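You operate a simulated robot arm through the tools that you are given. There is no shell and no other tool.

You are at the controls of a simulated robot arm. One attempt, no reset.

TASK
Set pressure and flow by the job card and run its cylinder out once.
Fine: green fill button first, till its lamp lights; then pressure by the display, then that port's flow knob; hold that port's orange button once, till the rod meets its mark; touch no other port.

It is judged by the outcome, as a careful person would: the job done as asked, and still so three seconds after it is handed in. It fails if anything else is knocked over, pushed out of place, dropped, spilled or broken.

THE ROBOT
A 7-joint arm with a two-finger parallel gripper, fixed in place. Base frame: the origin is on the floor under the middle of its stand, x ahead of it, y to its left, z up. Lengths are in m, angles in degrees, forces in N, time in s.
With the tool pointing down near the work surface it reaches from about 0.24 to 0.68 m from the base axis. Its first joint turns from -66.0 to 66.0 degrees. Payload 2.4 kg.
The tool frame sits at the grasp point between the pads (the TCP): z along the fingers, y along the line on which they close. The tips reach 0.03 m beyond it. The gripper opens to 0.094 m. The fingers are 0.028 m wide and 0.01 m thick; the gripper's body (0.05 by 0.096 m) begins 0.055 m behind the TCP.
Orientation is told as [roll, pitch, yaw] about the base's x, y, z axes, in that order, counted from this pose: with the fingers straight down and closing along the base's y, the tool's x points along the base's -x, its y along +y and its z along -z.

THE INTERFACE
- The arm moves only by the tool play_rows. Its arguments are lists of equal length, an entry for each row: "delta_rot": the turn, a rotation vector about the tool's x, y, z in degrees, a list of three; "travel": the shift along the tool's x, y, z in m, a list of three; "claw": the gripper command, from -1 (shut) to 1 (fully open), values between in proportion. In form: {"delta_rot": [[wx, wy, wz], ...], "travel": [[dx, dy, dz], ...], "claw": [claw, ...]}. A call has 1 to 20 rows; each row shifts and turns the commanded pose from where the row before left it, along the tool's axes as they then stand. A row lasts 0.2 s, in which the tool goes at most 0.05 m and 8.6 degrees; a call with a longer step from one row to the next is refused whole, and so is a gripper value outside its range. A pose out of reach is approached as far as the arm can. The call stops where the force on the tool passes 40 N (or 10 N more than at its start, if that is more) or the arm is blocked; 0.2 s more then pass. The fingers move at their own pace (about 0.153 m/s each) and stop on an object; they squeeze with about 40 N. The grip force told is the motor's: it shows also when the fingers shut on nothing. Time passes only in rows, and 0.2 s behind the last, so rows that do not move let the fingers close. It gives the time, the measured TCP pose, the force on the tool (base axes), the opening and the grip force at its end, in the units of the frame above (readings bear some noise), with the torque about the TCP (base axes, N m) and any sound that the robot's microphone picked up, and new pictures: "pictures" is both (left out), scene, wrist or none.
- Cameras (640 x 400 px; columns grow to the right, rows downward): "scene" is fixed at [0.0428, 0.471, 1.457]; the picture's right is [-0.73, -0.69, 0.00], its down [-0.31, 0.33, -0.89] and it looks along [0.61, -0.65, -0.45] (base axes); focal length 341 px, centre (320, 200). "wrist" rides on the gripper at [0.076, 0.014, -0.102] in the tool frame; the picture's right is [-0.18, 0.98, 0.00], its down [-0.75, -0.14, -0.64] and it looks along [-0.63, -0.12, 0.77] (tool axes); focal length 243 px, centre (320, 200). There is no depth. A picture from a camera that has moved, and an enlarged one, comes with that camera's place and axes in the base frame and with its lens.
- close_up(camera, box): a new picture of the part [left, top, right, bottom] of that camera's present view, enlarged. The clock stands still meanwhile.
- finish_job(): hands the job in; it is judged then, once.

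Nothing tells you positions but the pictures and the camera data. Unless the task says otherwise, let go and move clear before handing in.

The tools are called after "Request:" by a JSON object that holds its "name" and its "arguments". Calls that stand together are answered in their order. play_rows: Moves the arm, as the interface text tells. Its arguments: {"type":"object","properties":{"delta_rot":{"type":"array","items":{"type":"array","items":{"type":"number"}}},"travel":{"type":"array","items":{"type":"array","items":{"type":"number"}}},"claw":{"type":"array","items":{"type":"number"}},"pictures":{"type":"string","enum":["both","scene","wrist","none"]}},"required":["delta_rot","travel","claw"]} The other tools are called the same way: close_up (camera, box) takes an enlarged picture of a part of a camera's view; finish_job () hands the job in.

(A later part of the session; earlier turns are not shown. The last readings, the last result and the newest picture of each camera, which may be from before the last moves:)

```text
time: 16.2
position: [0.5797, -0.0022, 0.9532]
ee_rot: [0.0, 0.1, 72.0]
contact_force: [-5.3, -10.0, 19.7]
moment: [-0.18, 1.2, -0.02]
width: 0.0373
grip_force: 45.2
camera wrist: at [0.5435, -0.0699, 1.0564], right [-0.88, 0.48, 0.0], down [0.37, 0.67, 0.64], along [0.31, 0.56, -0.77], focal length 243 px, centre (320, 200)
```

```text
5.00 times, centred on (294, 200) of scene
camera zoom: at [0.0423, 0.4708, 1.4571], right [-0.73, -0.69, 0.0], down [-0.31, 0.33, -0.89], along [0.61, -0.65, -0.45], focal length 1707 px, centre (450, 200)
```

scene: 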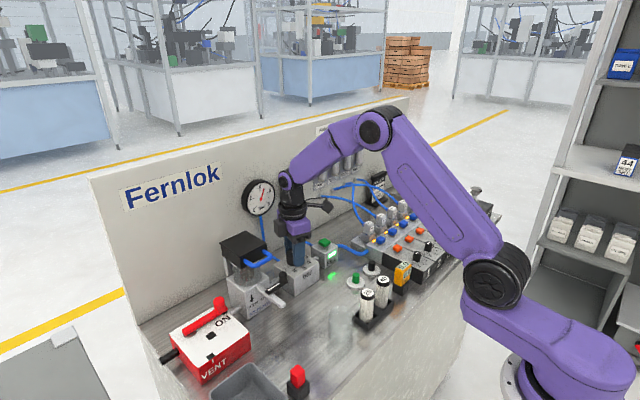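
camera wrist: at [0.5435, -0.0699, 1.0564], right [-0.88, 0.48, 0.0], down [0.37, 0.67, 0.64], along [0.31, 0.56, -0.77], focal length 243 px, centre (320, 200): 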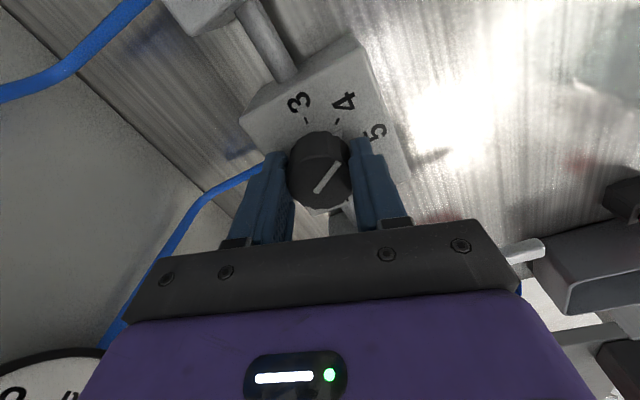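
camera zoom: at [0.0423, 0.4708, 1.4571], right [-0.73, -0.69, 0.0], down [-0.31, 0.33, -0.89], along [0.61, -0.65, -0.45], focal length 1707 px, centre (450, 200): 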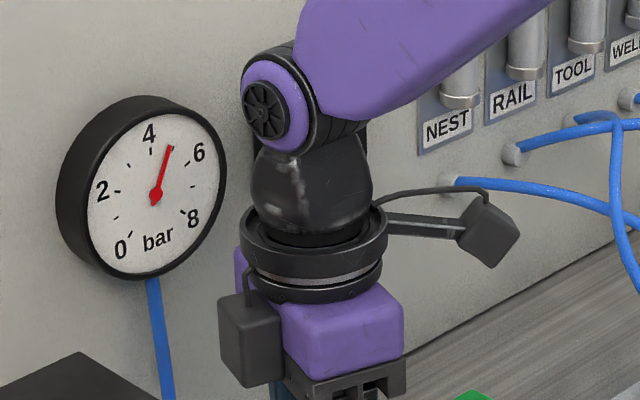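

The gauge is near 4.8 bar. I'll turn another 24°, then let go, back off and read the display.

Request:
{"name": "play_rows", "arguments": {"delta_rot": [[0, 0, 0], [0, 0, 0], [0, 0, -8], [0, 0, -8], [0, 0, -8], [0, 0, 0], [0, 0, 0]], "travel": [[0, 0, 0], [0, 0, 0], [0, 0, 0], [0, 0, 0], [0, 0, 0], [0, 0, 0], [0, 0, 0]], "claw": [0, -1, -1, -1, -1, -1, 0.4]}}

Request:
{"name": "close_up", "arguments": {"camera": "scene", "box": [230, 160, 358, 240]}}

Request:
{"name": "close_up", "arguments": {"camera": "wrist", "box": [200, 60, 440, 210]}}

```text
time: 17.8
position: [0.5791, -0.0009, 0.9539]
ee_rot: [0.0, 0.0, 96.0]
contact_force: [0.9, 0.5, 1.2]
moment: [-0.03, -0.01, -0.02]
width: 0.0658
grip_force: 0.1
camera wrist: at [0.5745, -0.078, 1.0564], right [-1.0, 0.08, 0.0], down [0.06, 0.76, 0.64], along [0.05, 0.64, -0.77], focal length 243 px, centre (320, 200)
```

scene: 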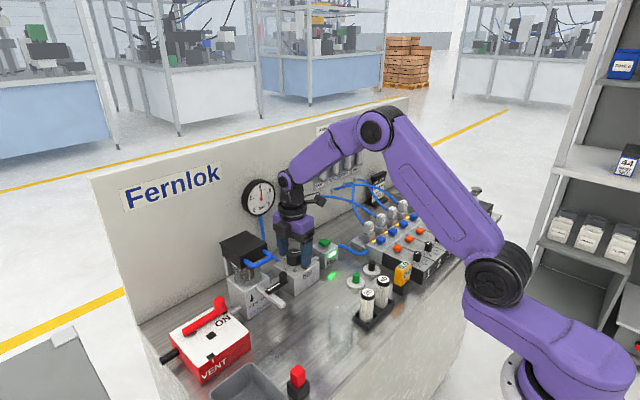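
wrist: 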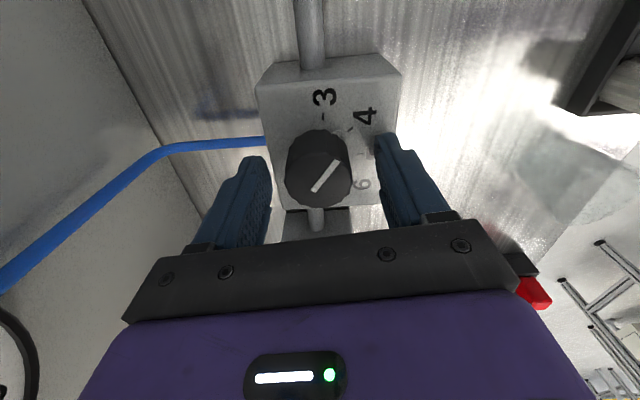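

```text
5.00 times, centred on (294, 200) of scene
camera zoom: at [0.0428, 0.471, 1.457], right [-0.73, -0.69, 0.0], down [-0.31, 0.33, -0.89], along [0.61, -0.65, -0.45], focal length 1707 px, centre (450, 200)
```

zoom: 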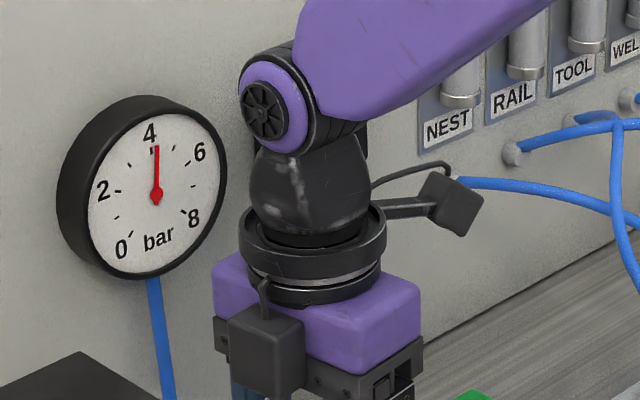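

```text
2.67 times, centred on (320, 135) of wrist
camera zoom: at [0.5745, -0.078, 1.0564], right [-1.0, 0.08, 0.0], down [0.06, 0.76, 0.64], along [0.05, 0.64, -0.77], focal length 647 px, centre (320, 373)
```

zoom: 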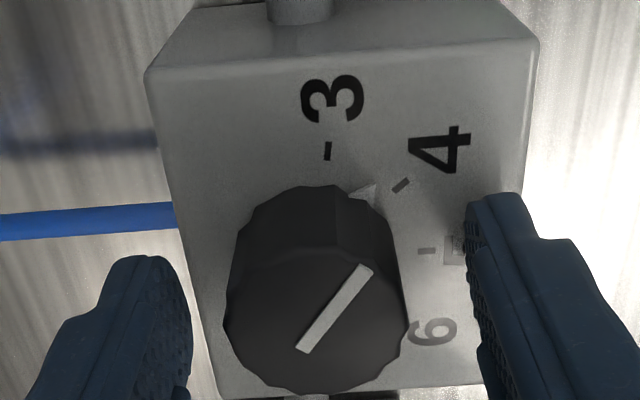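

The gauge shows about 4.2. I'll lift off, swing aside and unwind the wrist to read the display.

Request:
{"name": "play_rows", "arguments": {"delta_rot": [[0, 0, 0], [0, 0, 0], [0, 0, 0], [0, 0, 0], [0, 0, 0], [0, 0, 0], [0, 0, 8], [0, 0, 8], [0, 0, 8], [0, 0, 8], [0, 0, 8], [0, 0, 8], [0, 0, 8], [0, 0, 8], [0, 0, 8], [0, 0, 8], [0, 0, 8], [0, 0, 8]], "travel": [[0, 0, -0.033], [0, 0, -0.035], [0, 0, -0.035], [0.037, 0.0038, 0], [0.037, 0.0038, 0], [0.036, 0.0038, 0], [0, 0, 0], [0, 0, 0], [0, 0, 0], [0, 0, 0], [0, 0, 0], [0, 0, 0], [0, 0, 0], [0, 0, 0], [0, 0, 0], [0, 0, 0], [0, 0, 0], [0, 0, 0]], "claw": [0.5, 0.5, 0.5, 0.5, 0.5, 0.5, 0.5, 0.5, 0.5, 0.5, 0.5, 0.5, 0.5, 0.5, 0.5, 0.5, 0.5, 0.5]}}

Request:
{"name": "close_up", "arguments": {"camera": "scene", "box": [230, 160, 358, 240]}}

Request:
{"name": "close_up", "arguments": {"camera": "scene", "box": [260, 230, 356, 290]}}

```text
time: 21.6
position: [0.5787, -0.1112, 1.0572]
ee_rot: [0.0, 0.0, -0.1]
contact_force: [0.1, -0.5, 0.2]
moment: [0.0, 0.01, -0.03]
width: 0.0703
grip_force: 0.0
camera wrist: at [0.5044, -0.0968, 1.1588], right [0.19, 0.98, 0.0], down [0.75, -0.14, 0.64], along [0.63, -0.12, -0.77], focal length 243 px, centre (320, 200)
```

scene: 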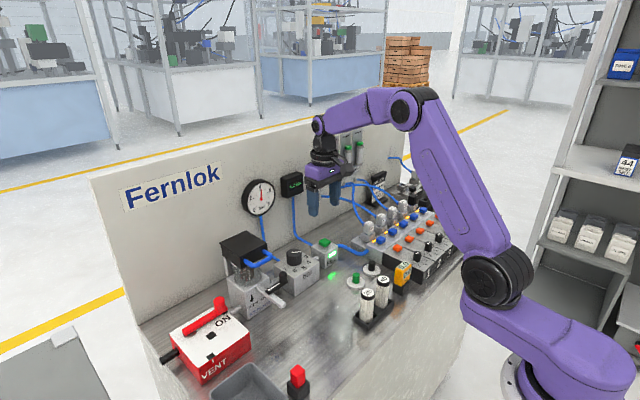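
wrist: 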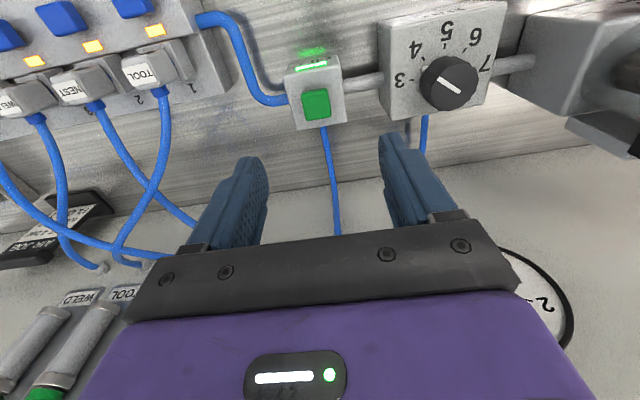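

```text
5.00 times, centred on (294, 200) of scene
camera zoom: at [0.0428, 0.471, 1.457], right [-0.73, -0.69, 0.0], down [-0.31, 0.33, -0.89], along [0.61, -0.65, -0.45], focal length 1707 px, centre (450, 200)
```

zoom: 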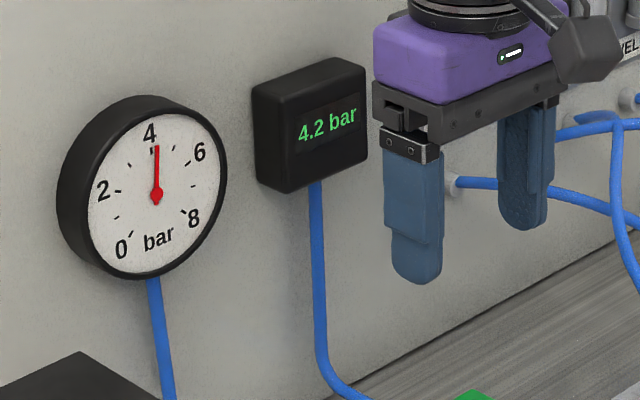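

```text
6.67 times, centred on (308, 260) of scene
camera zoom: at [0.0428, 0.471, 1.457], right [-0.73, -0.69, 0.0], down [-0.31, 0.33, -0.89], along [0.61, -0.65, -0.45], focal length 2276 px, centre (400, -200)
```

zoom: 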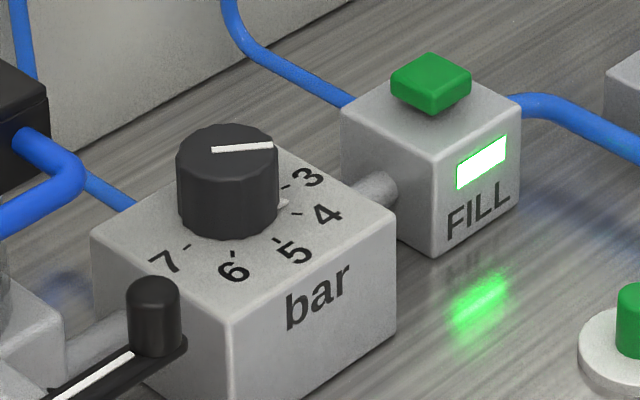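

The display reads 4.2 bar after 96°, about 42° per bar, so I need about 8.3° more counter-clockwise. I'll go back and regrip the knob for this last bit.

Request:
{"name": "play_rows", "arguments": {"delta_rot": [[0, 0, 0], [0, 0, 0], [0, 0, 0], [0, 0, 0], [0, 0, 0], [0, 0, 0], [0, 0, 0], [0, 0, 0], [0, 0, 0], [0, 0, -4.2], [0, 0, -4.2], [0, 0, 0], [0, 0, 0]], "travel": [[-0.0013, 0.037, 0], [0, 0.037, 0], [0, 0.0375, 0], [0, 0, 0.04], [0, 0, 0.04], [0, 0, 0.024], [0, 0, 0], [0, 0, 0], [0, 0, 0], [0, 0, 0], [0, 0, 0], [0, 0, 0], [0, 0, 0]], "claw": [0.5, 0.5, 0.5, 0.5, 0.5, 0.5, 0.5, -1, -1, -1, -1, -1, -1]}}

Request:
{"name": "close_up", "arguments": {"camera": "scene", "box": [230, 160, 358, 240]}}

Request:
{"name": "close_up", "arguments": {"camera": "wrist", "box": [200, 60, 440, 210]}}

```text
time: 24.4
position: [0.5797, -0.0008, 0.9527]
ee_rot: [0.0, 0.0, 8.5]
contact_force: [1.5, -4.6, -3.7]
moment: [0.6, -0.13, 0.01]
width: 0.0376
grip_force: 45.2
camera wrist: at [0.5048, 0.0032, 1.0543], right [0.04, 1.0, 0.0], down [0.77, -0.03, 0.64], along [0.64, -0.02, -0.77], focal length 243 px, centre (320, 200)
```

scene: 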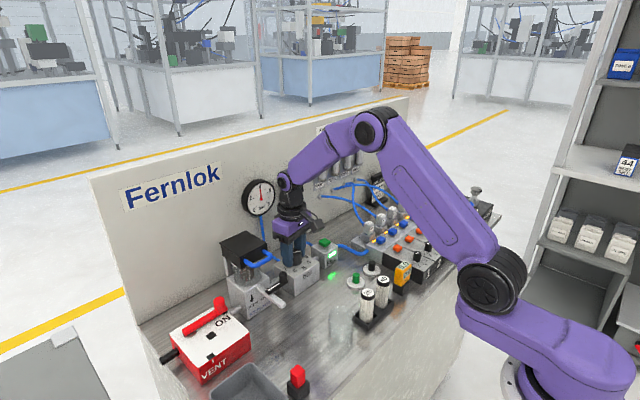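
wrist: 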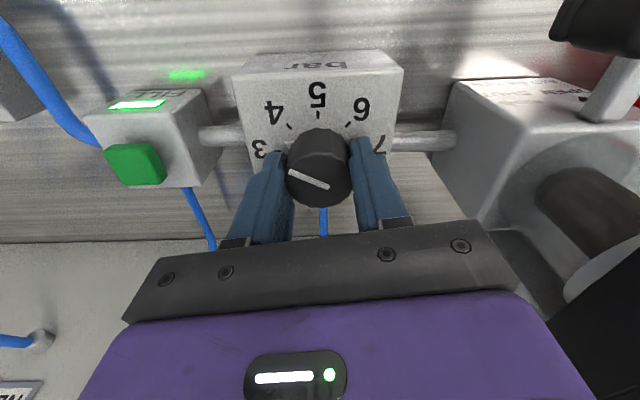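

```text
5.00 times, centred on (294, 200) of scene
camera zoom: at [0.0429, 0.4709, 1.4571], right [-0.73, -0.69, 0.0], down [-0.31, 0.33, -0.89], along [0.61, -0.65, -0.45], focal length 1707 px, centre (450, 200)
```

zoom: 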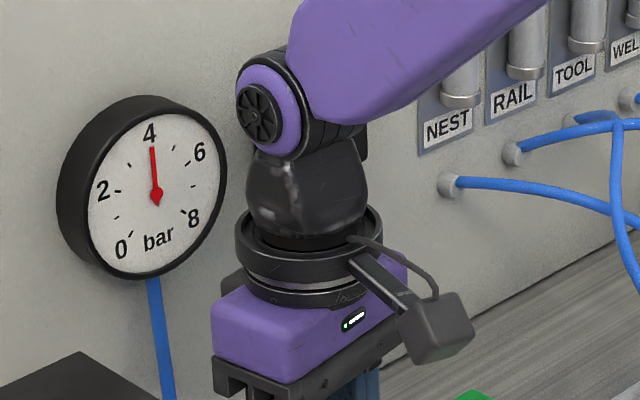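

```text
2.67 times, centred on (320, 135) of wrist
camera zoom: at [0.5048, 0.0032, 1.0543], right [0.04, 1.0, 0.0], down [0.77, -0.03, 0.64], along [0.64, -0.02, -0.77], focal length 647 px, centre (320, 373)
```

zoom: 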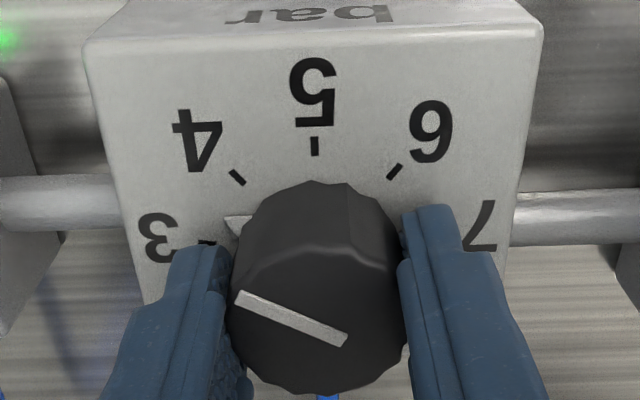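

The gauge now shows very close to 4. I'll open, lift away and read the display.

Request:
{"name": "play_rows", "arguments": {"delta_rot": [[0, 0, 0], [0, 0, 0], [0, 0, 0], [0, 0, 0], [0, 0, 0], [0, 0, 4.2], [0, 0, 4.2], [0, 0, 0], [0, 0, 0], [0, 0, 0]], "travel": [[0, 0, 0], [0, 0, 0], [0, 0, -0.035], [0, 0, -0.035], [0, 0, -0.035], [0, 0, 0], [0, 0, 0], [0, -0.037, 0], [0, -0.037, 0], [0, -0.037, 0]], "claw": [0.5, 0.5, 0.5, 0.5, 0.5, 0.5, 0.5, 0.5, 0.5, 0.5]}}

Request:
{"name": "close_up", "arguments": {"camera": "scene", "box": [230, 160, 358, 240]}}

Request:
{"name": "close_up", "arguments": {"camera": "scene", "box": [260, 230, 356, 290]}}

```text
time: 26.6
position: [0.5808, -0.1102, 1.0571]
ee_rot: [0.0, 0.0, 0.0]
contact_force: [0.1, 0.7, 0.2]
moment: [0.0, 0.02, 0.0]
width: 0.0704
grip_force: 0.0
camera wrist: at [0.5058, -0.0949, 1.1589], right [0.18, 0.98, 0.0], down [0.75, -0.14, 0.64], along [0.63, -0.12, -0.77], focal length 243 px, centre (320, 200)
```

scene: 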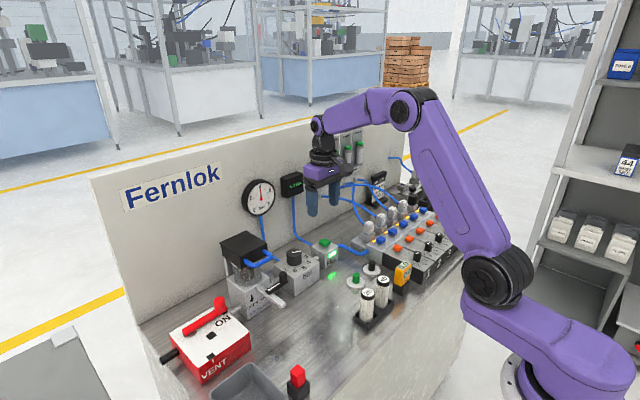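
wrist: 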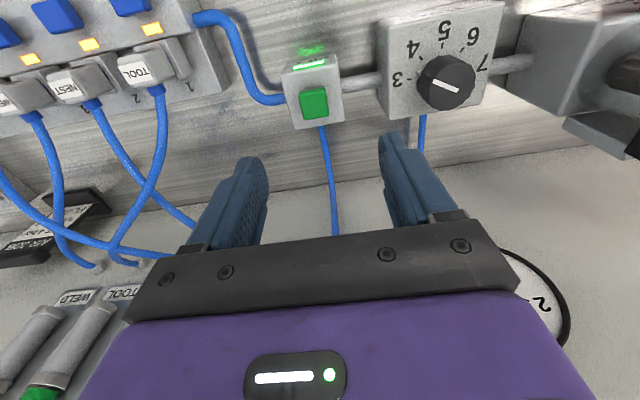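

```text
5.00 times, centred on (294, 200) of scene
camera zoom: at [0.0427, 0.4711, 1.457], right [-0.73, -0.69, 0.0], down [-0.31, 0.33, -0.89], along [0.61, -0.65, -0.45], focal length 1707 px, centre (450, 200)
```

zoom: 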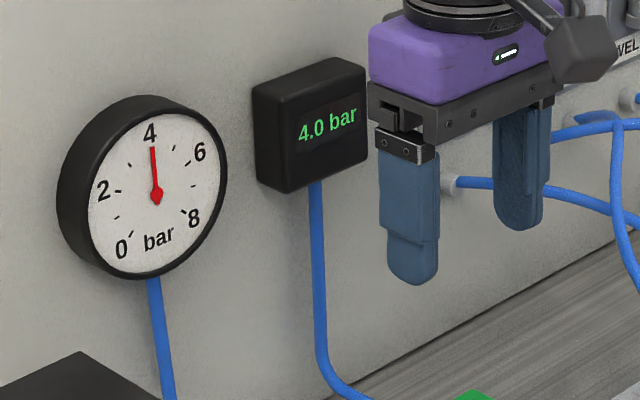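

```text
6.67 times, centred on (308, 260) of scene
camera zoom: at [0.0427, 0.4711, 1.457], right [-0.73, -0.69, 0.0], down [-0.31, 0.33, -0.89], along [0.61, -0.65, -0.45], focal length 2276 px, centre (400, -200)
```

zoom: 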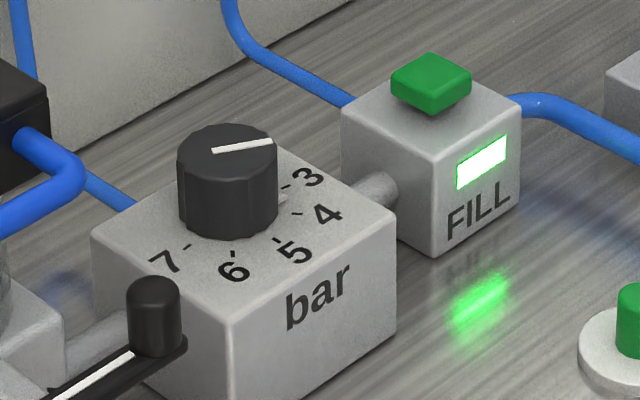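

The display reads 4.0 bar. Next I'll lift, move over port 3's flow knob with the fingers narrowed so they clear the neighbours, and look before going down.

Request:
{"name": "play_rows", "arguments": {"delta_rot": [[0, 0, 0], [0, 0, 0], [0, 0, 0], [0, 0, 0], [0, 0, 0], [0, 0, 0], [0, 0, 0], [0, 0, 0], [0, 0, 0], [0, 0, 0], [0, 0, 0], [0, 0, 0], [0, 0, 0]], "travel": [[0, 0, -0.04], [0, 0, -0.04], [0, 0, -0.03], [0.032, -0.035, 0], [0.032, -0.035, 0], [0.032, -0.035, 0], [0.032, -0.035, 0], [0.032, -0.035, 0], [0.032, -0.035, 0], [0.032, -0.034, 0], [0, 0, 0.04], [0, 0, 0.03], [0, 0, 0]], "claw": [-0.1, -0.1, -0.1, -0.1, -0.1, -0.1, -0.1, -0.1, -0.1, -0.1, -0.1, -0.1, -0.1]}}

Request:
{"name": "close_up", "arguments": {"camera": "wrist", "box": [200, 60, 440, 210]}}

Request:
{"name": "close_up", "arguments": {"camera": "scene", "box": [360, 170, 488, 250]}}

```text
time: 29.4
position: [0.3557, -0.3546, 1.0978]
ee_rot: [0.0, 0.0, 0.0]
contact_force: [0.2, 0.5, -0.2]
moment: [-0.01, -0.02, -0.01]
width: 0.0423
grip_force: 0.0
camera wrist: at [0.2821, -0.3409, 1.1992], right [0.18, 0.98, 0.0], down [0.75, -0.14, 0.64], along [0.63, -0.12, -0.77], focal length 243 px, centre (320, 200)
```

scene: 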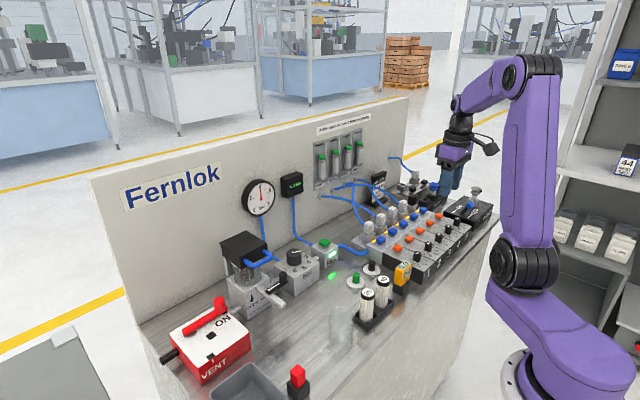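
wrist: 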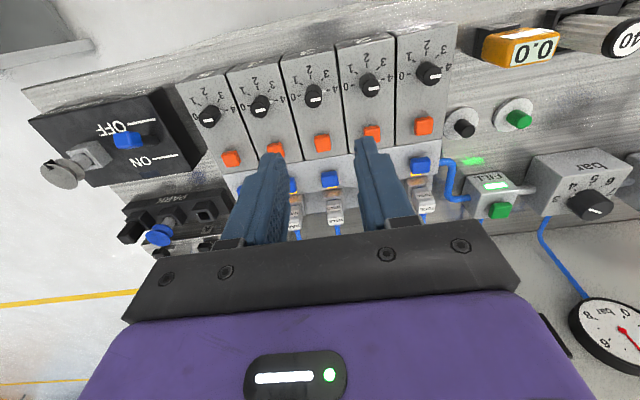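

```text
2.67 times, centred on (320, 135) of wrist
camera zoom: at [0.2821, -0.3409, 1.1992], right [0.18, 0.98, 0.0], down [0.75, -0.14, 0.64], along [0.63, -0.12, -0.77], focal length 647 px, centre (320, 373)
```

zoom: 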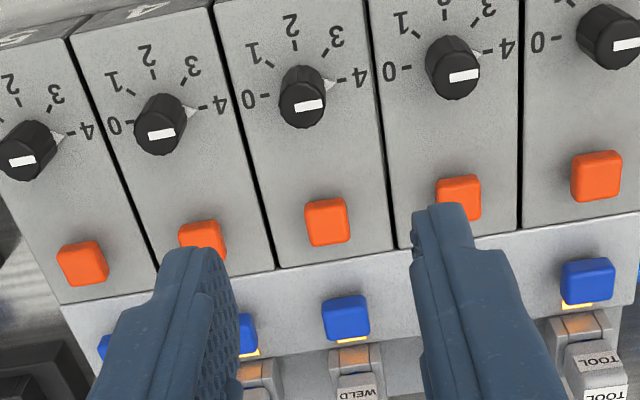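

```text
5.00 times, centred on (424, 210) of scene
camera zoom: at [0.0428, 0.471, 1.457], right [-0.73, -0.69, 0.0], down [-0.31, 0.33, -0.89], along [0.61, -0.65, -0.45], focal length 1707 px, centre (-200, 150)
```

zoom: 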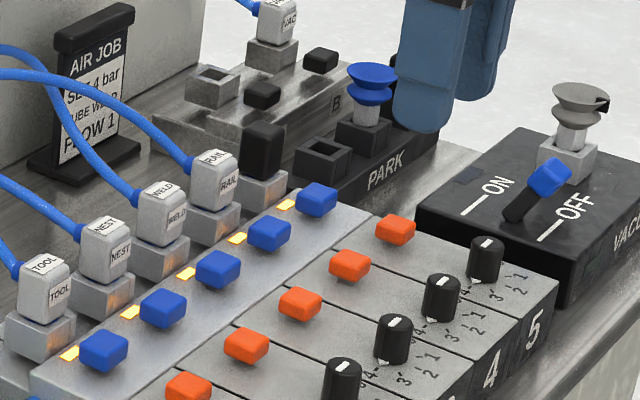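

This closer view puts knob 3 at about (0.360, -0.363), with 58 mm between ports. I'll correct sideways, lower part way and check the alignment.

Request:
{"name": "play_rows", "arguments": {"delta_rot": [[0, 0, 0], [0, 0, 0], [0, 0, 0], [0, 0, 0]], "travel": [[-0.0045, -0.0085, 0.02], [0, 0, 0.04], [0, 0, 0.03], [0, 0, 0]], "claw": [-0.1, -0.1, -0.1, -0.1]}}

Request:
{"name": "close_up", "arguments": {"camera": "wrist", "box": [220, 60, 420, 185]}}

Request:
{"name": "close_up", "arguments": {"camera": "scene", "box": [390, 190, 486, 250]}}

```text
time: 30.4
position: [0.3606, -0.3649, 1.008]
ee_rot: [0.0, 0.0, 0.1]
contact_force: [0.0, -0.3, 0.0]
moment: [0.0, -0.01, -0.02]
width: 0.0423
grip_force: 0.1
camera wrist: at [0.2861, -0.35, 1.1091], right [0.18, 0.98, 0.0], down [0.75, -0.14, 0.64], along [0.63, -0.12, -0.77], focal length 243 px, centre (320, 200)
```

scene: 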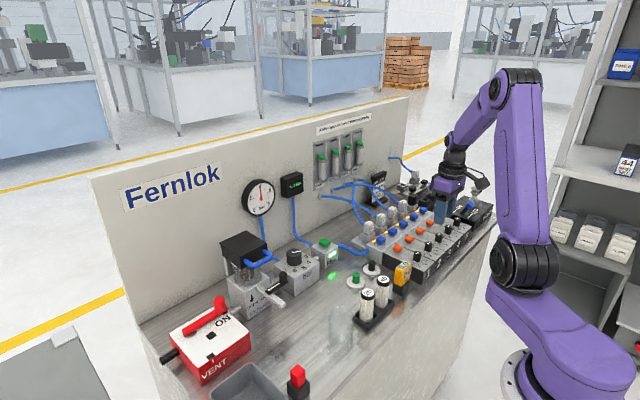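
wrist: 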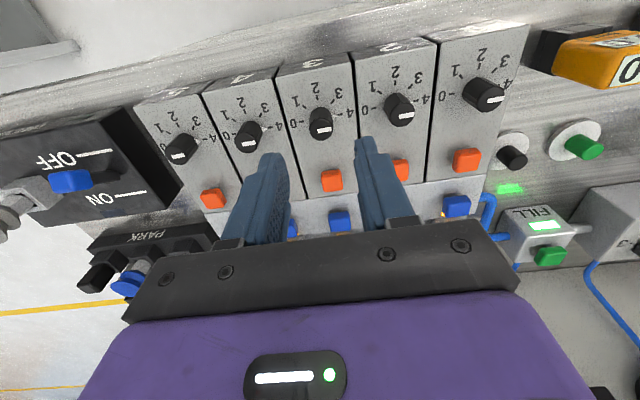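

```text
3.20 times, centred on (320, 122) of wrist
camera zoom: at [0.2861, -0.35, 1.1091], right [0.18, 0.98, 0.0], down [0.75, -0.14, 0.64], along [0.63, -0.12, -0.77], focal length 776 px, centre (320, 448)
```

zoom: 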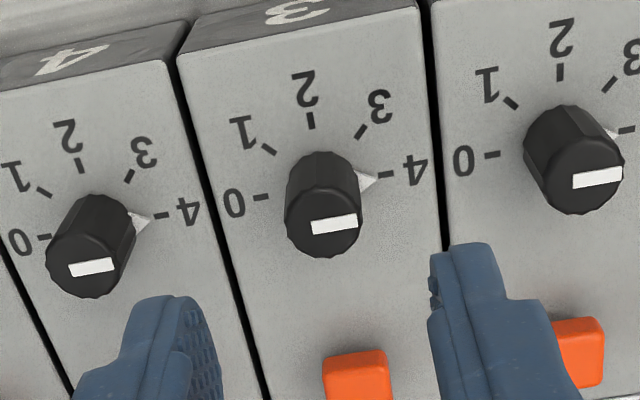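

```text
6.67 times, centred on (438, 220) of scene
camera zoom: at [0.0428, 0.471, 1.457], right [-0.73, -0.69, 0.0], down [-0.31, 0.33, -0.89], along [0.61, -0.65, -0.45], focal length 2276 px, centre (-467, 67)
```

zoom: 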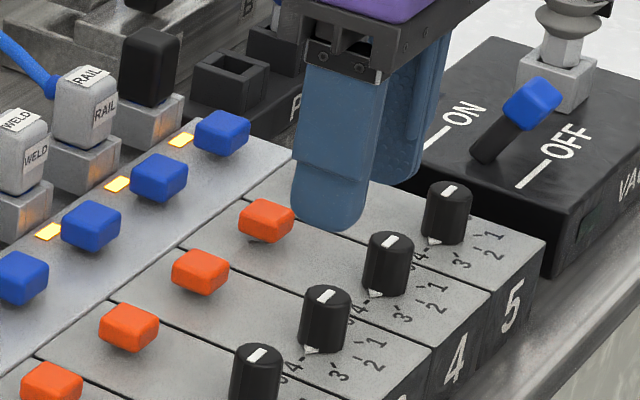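

The fingers are well aligned with knob 3, and the "3" on the block's front face confirms the port. Next I'll go down and grip.

Request:
{"name": "play_rows", "arguments": {"delta_rot": [[0, 0, 0], [0, 0, 0], [0, 0, 0], [0, 0, 0], [0, 0, 0]], "travel": [[0, 0.0015, 0.02], [0, 0, 0.025], [0, 0, 0.013], [0, 0, 0], [0, 0, 0]], "claw": [-0.1, -0.1, -0.1, -1, -1]}}

Request:
{"name": "close_up", "arguments": {"camera": "wrist", "box": [220, 60, 420, 185]}}

```text
time: 31.6
position: [0.3617, -0.3639, 0.9484]
ee_rot: [-0.2, -0.2, -0.3]
contact_force: [1.6, -21.0, -11.3]
moment: [-0.34, -0.88, -0.07]
width: 0.0185
grip_force: 45.1
camera wrist: at [0.2857, -0.3488, 1.0501], right [0.19, 0.98, 0.0], down [0.75, -0.14, 0.65], along [0.63, -0.12, -0.76], focal length 243 px, centre (320, 200)
```

scene: 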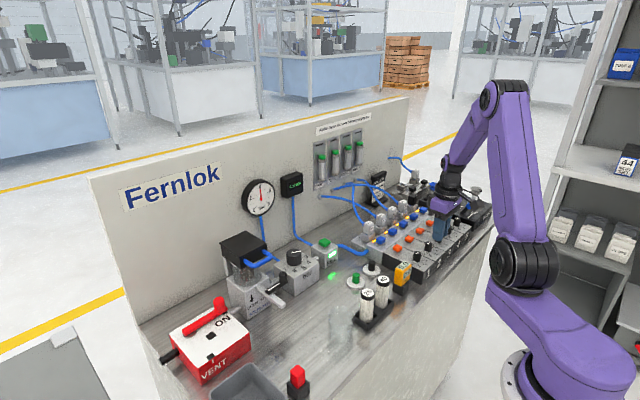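
wrist: 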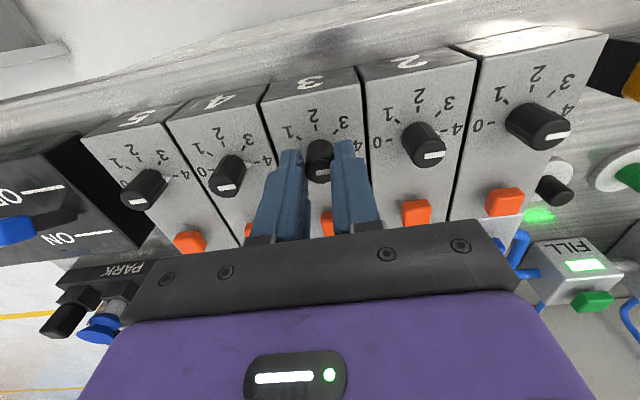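

```text
3.20 times, centred on (320, 122) of wrist
camera zoom: at [0.2857, -0.3488, 1.0501], right [0.19, 0.98, 0.0], down [0.75, -0.14, 0.65], along [0.63, -0.12, -0.76], focal length 776 px, centre (320, 448)
```

zoom: 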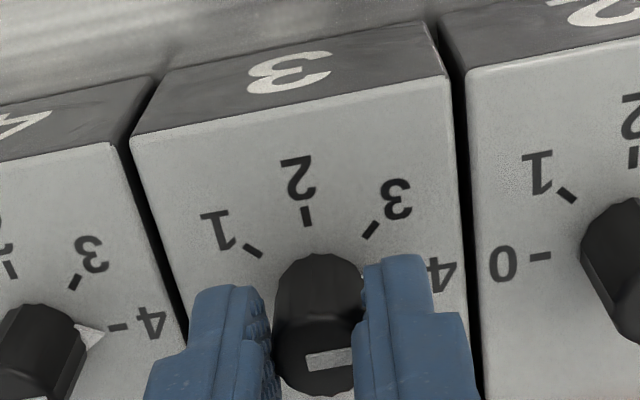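

I have the knob at 18.5 mm, but there is a 21 N side load. I'll ease it by shifting about 1.5 mm toward -y, then check.

Request:
{"name": "play_rows", "arguments": {"delta_rot": [[0, 0, 0], [0, 0, 0], [0, 0, 0]], "travel": [[0, -0.0015, 0], [0, 0, 0], [0, 0, 0]], "claw": [-1, -1, -1], "pictures": "none"}}

```text
time: 32.4
position: [0.3602, -0.3633, 0.9485]
ee_rot: [0.0, 0.1, -0.1]
contact_force: [-1.8, -18.0, -9.2]
moment: [-0.22, -0.55, -0.03]
width: 0.0185
grip_force: 44.9
```

Request:
{"name": "play_rows", "arguments": {"delta_rot": [[0, 0, 0], [0, 0, 0], [0, 0, 0], [0, 0, 0], [0, 0, 0]], "travel": [[0, 0, 0], [0, 0, 0], [0, 0, 0], [0, 0, 0], [0, 0, 0]], "claw": [-0.2, -0.2, -1, -1, -1], "pictures": "none"}}

```text
time: 33.6
position: [0.3624, -0.364, 0.9484]
ee_rot: [-0.1, -0.1, 0.0]
contact_force: [3.2, -10.6, -7.0]
moment: [0.01, -0.43, -0.02]
width: 0.0187
grip_force: 45.3
```

The load is down to about 10 N, which is fine. I'll turn counter-clockwise in 8° rows and watch the knob.

Request:
{"name": "play_rows", "arguments": {"delta_rot": [[0, 0, -8], [0, 0, -8], [0, 0, -8], [0, 0, -8], [0, 0, 0]], "travel": [[0, 0, 0], [0, 0, 0], [0, 0, 0], [0, 0, 0], [0, 0, 0]], "claw": [-1, -1, -1, -1, -1]}}

Request:
{"name": "close_up", "arguments": {"camera": "wrist", "box": [220, 60, 420, 185]}}

```text
time: 34.9
position: [0.361, -0.365, 0.9486]
ee_rot: [-0.2, 0.1, 32.1]
contact_force: [4.7, -6.1, -8.9]
moment: [0.07, 0.02, -0.02]
width: 0.0189
grip_force: 44.8
stopped in row 5: the force on the tool passed its limit at 40 N (the readings are from after the stop); the commanded pose is now the measured one
camera wrist: at [0.2907, -0.3926, 1.0506], right [-0.37, 0.93, -0.01], down [0.71, 0.28, 0.64], along [0.6, 0.23, -0.77], focal length 243 px, centre (320, 200)
```

scene: 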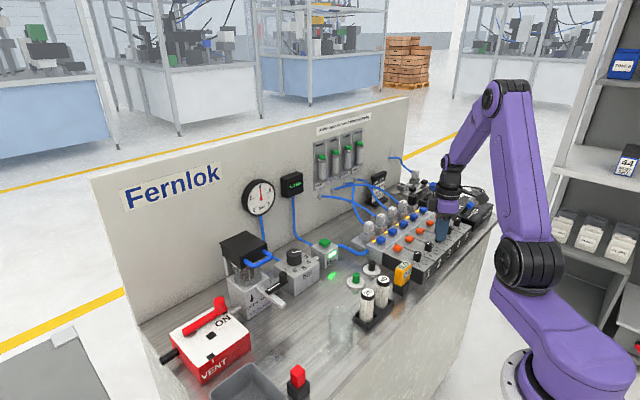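
wrist: 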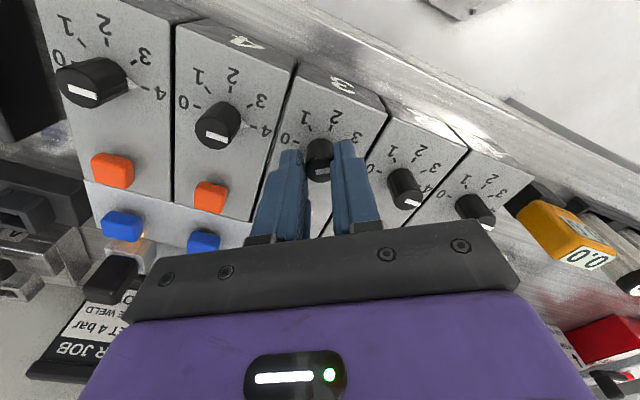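

```text
3.20 times, centred on (320, 122) of wrist
camera zoom: at [0.2907, -0.3926, 1.0506], right [-0.37, 0.93, -0.01], down [0.71, 0.28, 0.64], along [0.6, 0.23, -0.77], focal length 776 px, centre (320, 448)
```

zoom: 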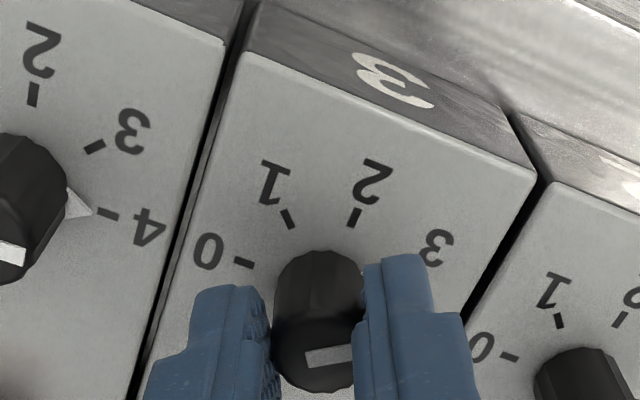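

The knob turned 32° with the gripper, with only a brief force spike at the end. I'll open and regrip to centre it, then keep turning.

Request:
{"name": "play_rows", "arguments": {"delta_rot": [[0, 0, 0], [0, 0, 0], [0, 0, 0], [0, 0, 0], [0, 0, 0]], "travel": [[0, 0, 0], [0.0005, -0.0008, 0], [0, 0, 0], [0, 0, 0], [0, 0, 0]], "claw": [-0.2, -0.2, -1, -1, -1], "pictures": "none"}}

```text
time: 36.1
position: [0.3595, -0.3655, 0.9491]
ee_rot: [-0.3, 0.0, 32.1]
contact_force: [-1.7, 3.3, 3.2]
moment: [0.34, 0.21, 0.0]
width: 0.0185
grip_force: 45.4
```

Now it is well centred, with under 5 N of load. I'll turn another 40° counter-clockwise.

Request:
{"name": "play_rows", "arguments": {"delta_rot": [[0, 0, -7], [0, 0, -7], [0, 0, -7], [0, 0, -7], [0, 0, -7], [0, 0, -5], [0, 0, 0]], "travel": [[0, 0, 0], [0, 0, 0], [0, 0, 0], [0, 0, 0], [0, 0, 0], [0, 0, 0], [0, 0, 0]], "claw": [-1, -1, -1, -1, -1, -1, -1]}}

Request:
{"name": "close_up", "arguments": {"camera": "wrist", "box": [220, 60, 420, 185]}}

```text
time: 37.7
position: [0.3618, -0.3662, 0.9484]
ee_rot: [-0.4, 0.4, 72.1]
contact_force: [10.2, -9.3, -5.2]
moment: [0.24, -0.14, -0.04]
width: 0.0186
grip_force: 45.2
camera wrist: at [0.3264, -0.4337, 1.0516], right [-0.88, 0.48, -0.01], down [0.36, 0.68, 0.64], along [0.31, 0.56, -0.77], focal length 243 px, centre (320, 200)
```

scene: 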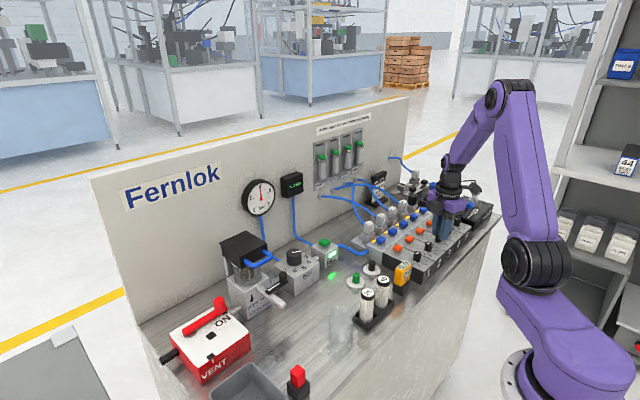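
wrist: 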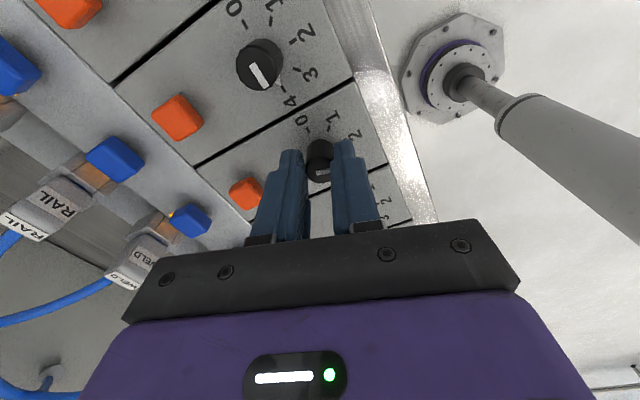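

```text
3.20 times, centred on (320, 122) of wrist
camera zoom: at [0.3264, -0.4337, 1.0516], right [-0.88, 0.48, -0.01], down [0.36, 0.68, 0.64], along [0.31, 0.56, -0.77], focal length 776 px, centre (320, 448)
```

zoom: 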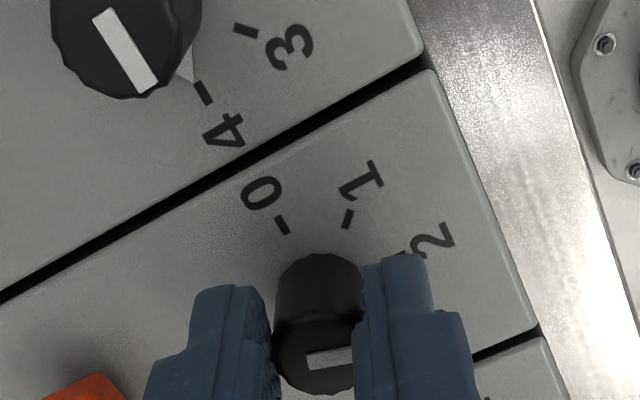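

The pointer has turned about 72°, to roughly flow 2.4. I'll open, unwind the wrist in place and check the pointer before the next grip.

Request:
{"name": "play_rows", "arguments": {"delta_rot": [[0, 0, 0], [0, 0, 0], [0, 0, 8], [0, 0, 8], [0, 0, 8], [0, 0, 8], [0, 0, 8], [0, 0, 8], [0, 0, 8], [0, 0, 8], [0, 0, 8], [0, 0, 0]], "travel": [[0, 0, 0], [0, 0, 0], [0, 0, 0], [0, 0, 0], [0, 0, 0], [0, 0, 0], [0, 0, 0], [0, 0, 0], [0, 0, 0], [0, 0, 0], [0, 0, 0], [0, 0, 0]], "claw": [-0.2, -0.2, -0.2, -0.2, -0.2, -0.2, -0.2, -0.2, -0.2, -0.2, -0.2, -0.2]}}

Request:
{"name": "close_up", "arguments": {"camera": "wrist", "box": [220, 60, 420, 185]}}

Request:
{"name": "close_up", "arguments": {"camera": "scene", "box": [390, 190, 486, 250]}}

```text
time: 40.3
position: [0.3618, -0.3653, 0.9492]
ee_rot: [-0.1, 0.0, -0.1]
contact_force: [-0.1, 1.0, -0.5]
moment: [-0.03, 0.02, -0.01]
width: 0.0375
grip_force: 0.0
camera wrist: at [0.2865, -0.3509, 1.0507], right [0.18, 0.98, 0.0], down [0.75, -0.14, 0.64], along [0.63, -0.12, -0.76], focal length 243 px, centre (320, 200)
```

scene: 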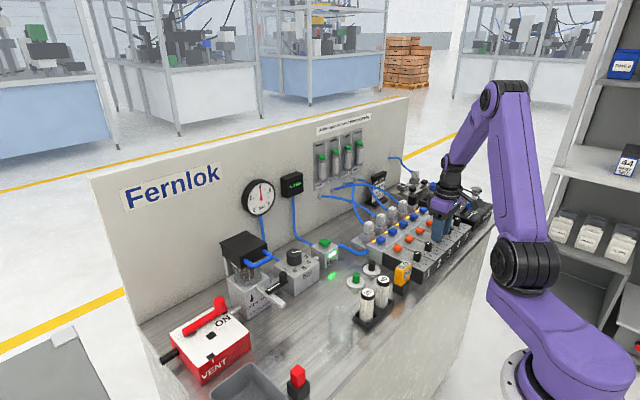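
wrist: 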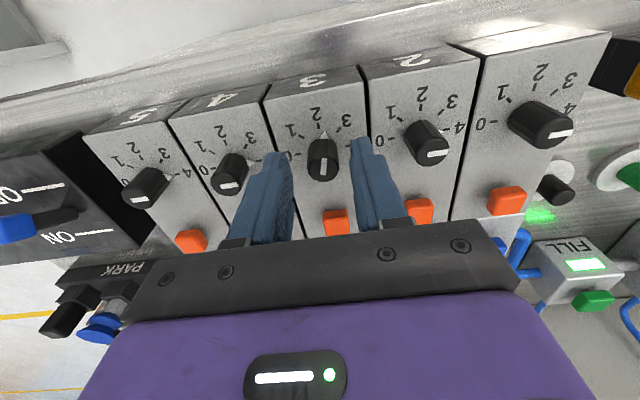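

```text
3.20 times, centred on (320, 122) of wrist
camera zoom: at [0.2865, -0.3509, 1.0507], right [0.18, 0.98, 0.0], down [0.75, -0.14, 0.64], along [0.63, -0.12, -0.76], focal length 776 px, centre (320, 448)
```

zoom: 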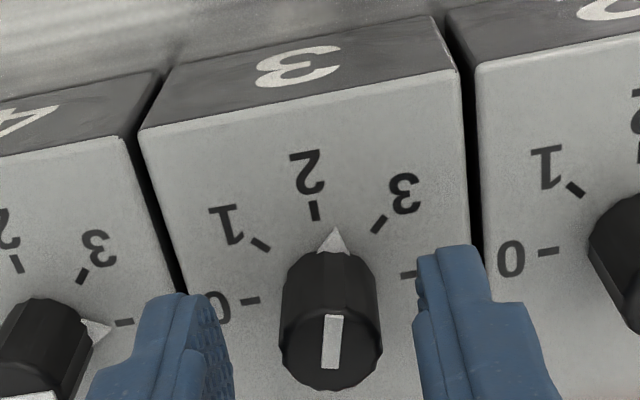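

```text
6.67 times, centred on (438, 220) of scene
camera zoom: at [0.0428, 0.471, 1.457], right [-0.73, -0.69, 0.0], down [-0.31, 0.33, -0.89], along [0.61, -0.65, -0.45], focal length 2276 px, centre (-467, 67)
```

zoom: 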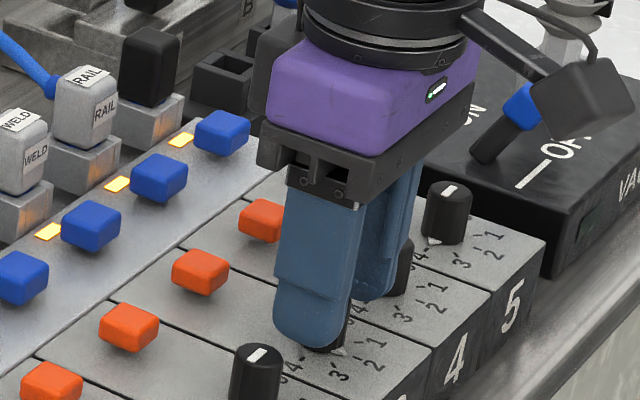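

The pointer is at about 2.4 as expected, so about 63° remain to reach 1. I'll regrip at this yaw.

Request:
{"name": "play_rows", "arguments": {"delta_rot": [[0, 0, 0], [0, 0, 0], [0, 0, 0]], "travel": [[0, 0, 0], [0, 0, 0], [0, 0, 0]], "claw": [-1, -1, -1], "pictures": "none"}}

```text
time: 41.1
position: [0.3612, -0.3642, 0.9489]
ee_rot: [0.1, 0.0, 0.2]
contact_force: [-3.0, 13.3, 6.4]
moment: [0.41, 0.64, -0.01]
width: 0.0184
grip_force: 45.4
```

Request:
{"name": "play_rows", "arguments": {"delta_rot": [[0, 0, 0], [0, 0, -7], [0, 0, -7], [0, 0, -7], [0, 0, -7], [0, 0, 0]], "travel": [[0, 0.0006, 0], [0, 0, 0], [0, 0, 0], [0, 0, 0], [0, 0, 0], [0, 0, 0]], "claw": [-1, -1, -1, -1, -1, -1], "pictures": "wrist"}}

```text
time: 42.5
position: [0.3621, -0.3654, 0.9476]
ee_rot: [-0.2, 0.0, 28.1]
contact_force: [0.2, 5.9, -9.3]
moment: [0.5, -0.64, 0.03]
width: 0.0184
grip_force: 44.6
camera wrist: at [0.2887, -0.3877, 1.0506], right [-0.3, 0.95, 0.0], down [0.73, 0.23, 0.64], along [0.61, 0.19, -0.77], focal length 243 px, centre (320, 200)
```

wrist: 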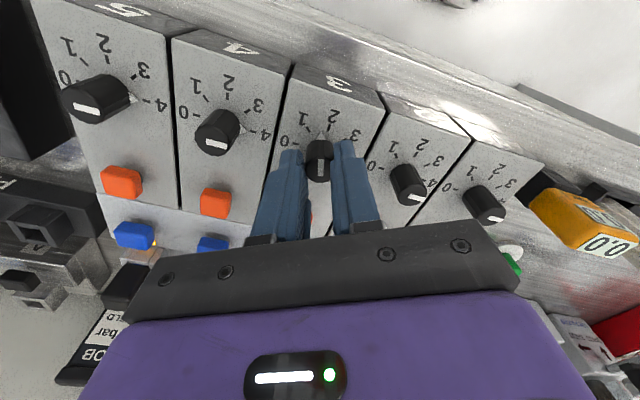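

The knob is following smoothly. I'll turn the remaining 35°, then open and check the pointer.

Request:
{"name": "play_rows", "arguments": {"delta_rot": [[0, 0, -7], [0, 0, -7], [0, 0, -7], [0, 0, -7], [0, 0, -7], [0, 0, 0], [0, 0, 0], [0, 0, 0]], "travel": [[0, 0, 0], [0, 0, 0], [0, 0, 0], [0, 0, 0], [0, 0, 0], [0, 0, 0], [0, 0, 0], [0, 0, 0]], "claw": [-1, -1, -1, -1, -1, -1, -0.2, -0.2]}}

Request:
{"name": "close_up", "arguments": {"camera": "wrist", "box": [220, 60, 420, 185]}}

```text
time: 44.3
position: [0.3608, -0.3652, 0.95]
ee_rot: [-0.2, 0.1, 63.1]
contact_force: [-0.9, -0.1, 0.5]
moment: [0.02, -0.01, 0.0]
width: 0.0374
grip_force: 0.1
camera wrist: at [0.3153, -0.4256, 1.0518], right [-0.79, 0.61, 0.0], down [0.47, 0.61, 0.64], along [0.39, 0.51, -0.77], focal length 243 px, centre (320, 200)
```

scene: 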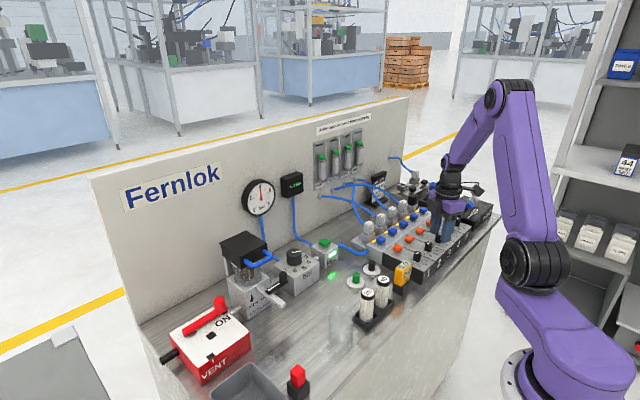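
wrist: 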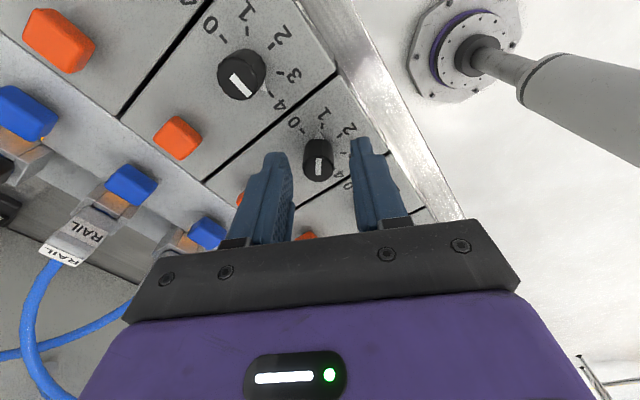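

```text
3.20 times, centred on (320, 122) of wrist
camera zoom: at [0.3153, -0.4256, 1.0518], right [-0.79, 0.61, 0.0], down [0.47, 0.61, 0.64], along [0.39, 0.51, -0.77], focal length 776 px, centre (320, 448)
```

zoom: 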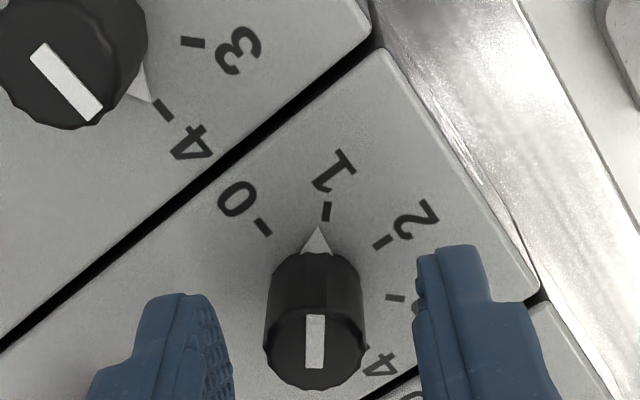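

The pointer is near 1, perhaps a touch below it. I'll lift clear, unwind the wrist and look squarely from above to judge it.

Request:
{"name": "play_rows", "arguments": {"delta_rot": [[0, 0, 0], [0, 0, 0], [0, 0, 8], [0, 0, 8], [0, 0, 8], [0, 0, 8], [0, 0, 8], [0, 0, 8], [0, 0, 8], [0, 0, 7.1], [0, 0, 0]], "travel": [[0, 0, -0.03], [0, 0, -0.03], [0, 0, 0], [0, 0, 0], [0, 0, 0], [0, 0, 0], [0, 0, 0], [0, 0, 0], [0, 0, 0], [0, 0, 0], [0, 0, 0]], "claw": [-0.2, -0.2, -0.2, -0.2, -0.2, -0.2, -0.2, -0.2, -0.2, -0.2, -0.2]}}

Request:
{"name": "close_up", "arguments": {"camera": "wrist", "box": [270, 70, 382, 140]}}

Request:
{"name": "close_up", "arguments": {"camera": "scene", "box": [390, 190, 486, 250]}}

```text
time: 46.7
position: [0.3611, -0.3641, 1.0094]
ee_rot: [-0.2, -0.1, -0.1]
contact_force: [0.1, 0.0, -0.5]
moment: [0.04, -0.01, -0.01]
width: 0.0377
grip_force: 0.0
camera wrist: at [0.2861, -0.3497, 1.111], right [0.19, 0.98, 0.0], down [0.75, -0.14, 0.64], along [0.63, -0.12, -0.77], focal length 243 px, centre (320, 200)
```

scene: 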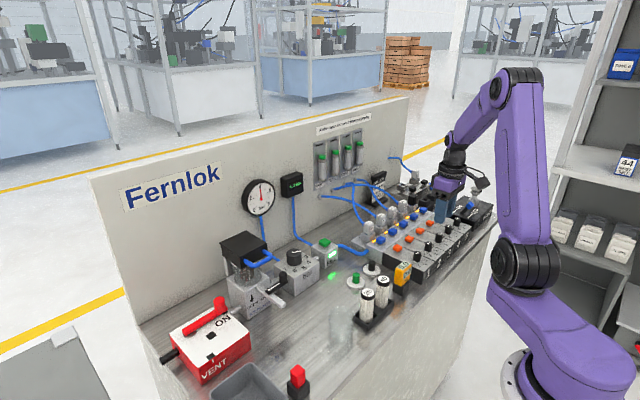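
wrist: 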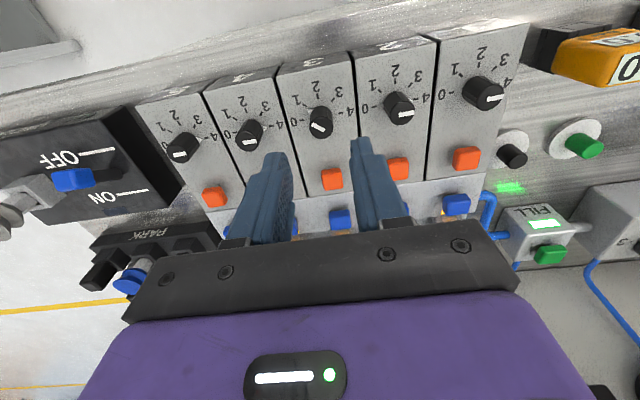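

```text
5.71 times, centred on (326, 105) of wrist
camera zoom: at [0.2861, -0.3497, 1.111], right [0.19, 0.98, 0.0], down [0.75, -0.14, 0.64], along [0.63, -0.12, -0.77], focal length 1386 px, centre (286, 743)
```

zoom: 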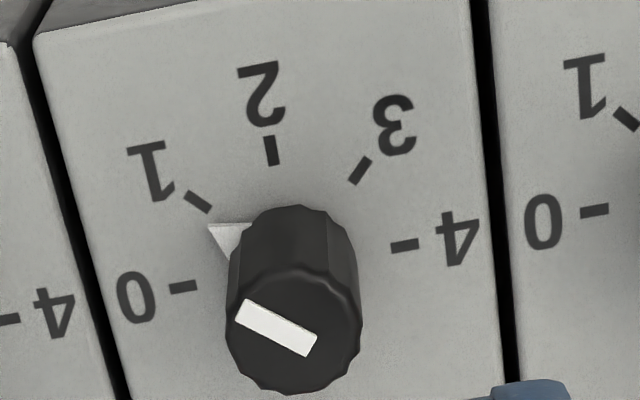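

```text
6.67 times, centred on (438, 220) of scene
camera zoom: at [0.0428, 0.471, 1.457], right [-0.73, -0.69, 0.0], down [-0.31, 0.33, -0.89], along [0.61, -0.65, -0.45], focal length 2276 px, centre (-467, 67)
```

zoom: 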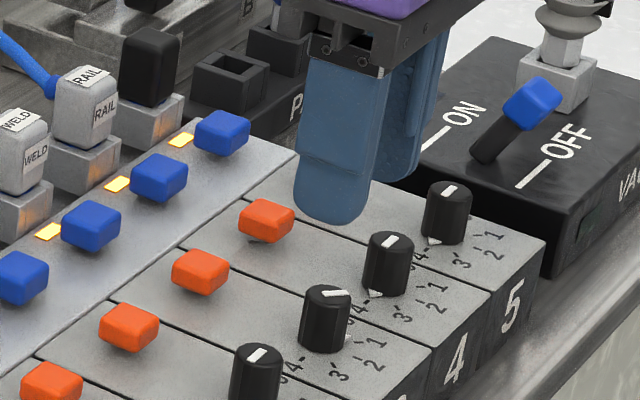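

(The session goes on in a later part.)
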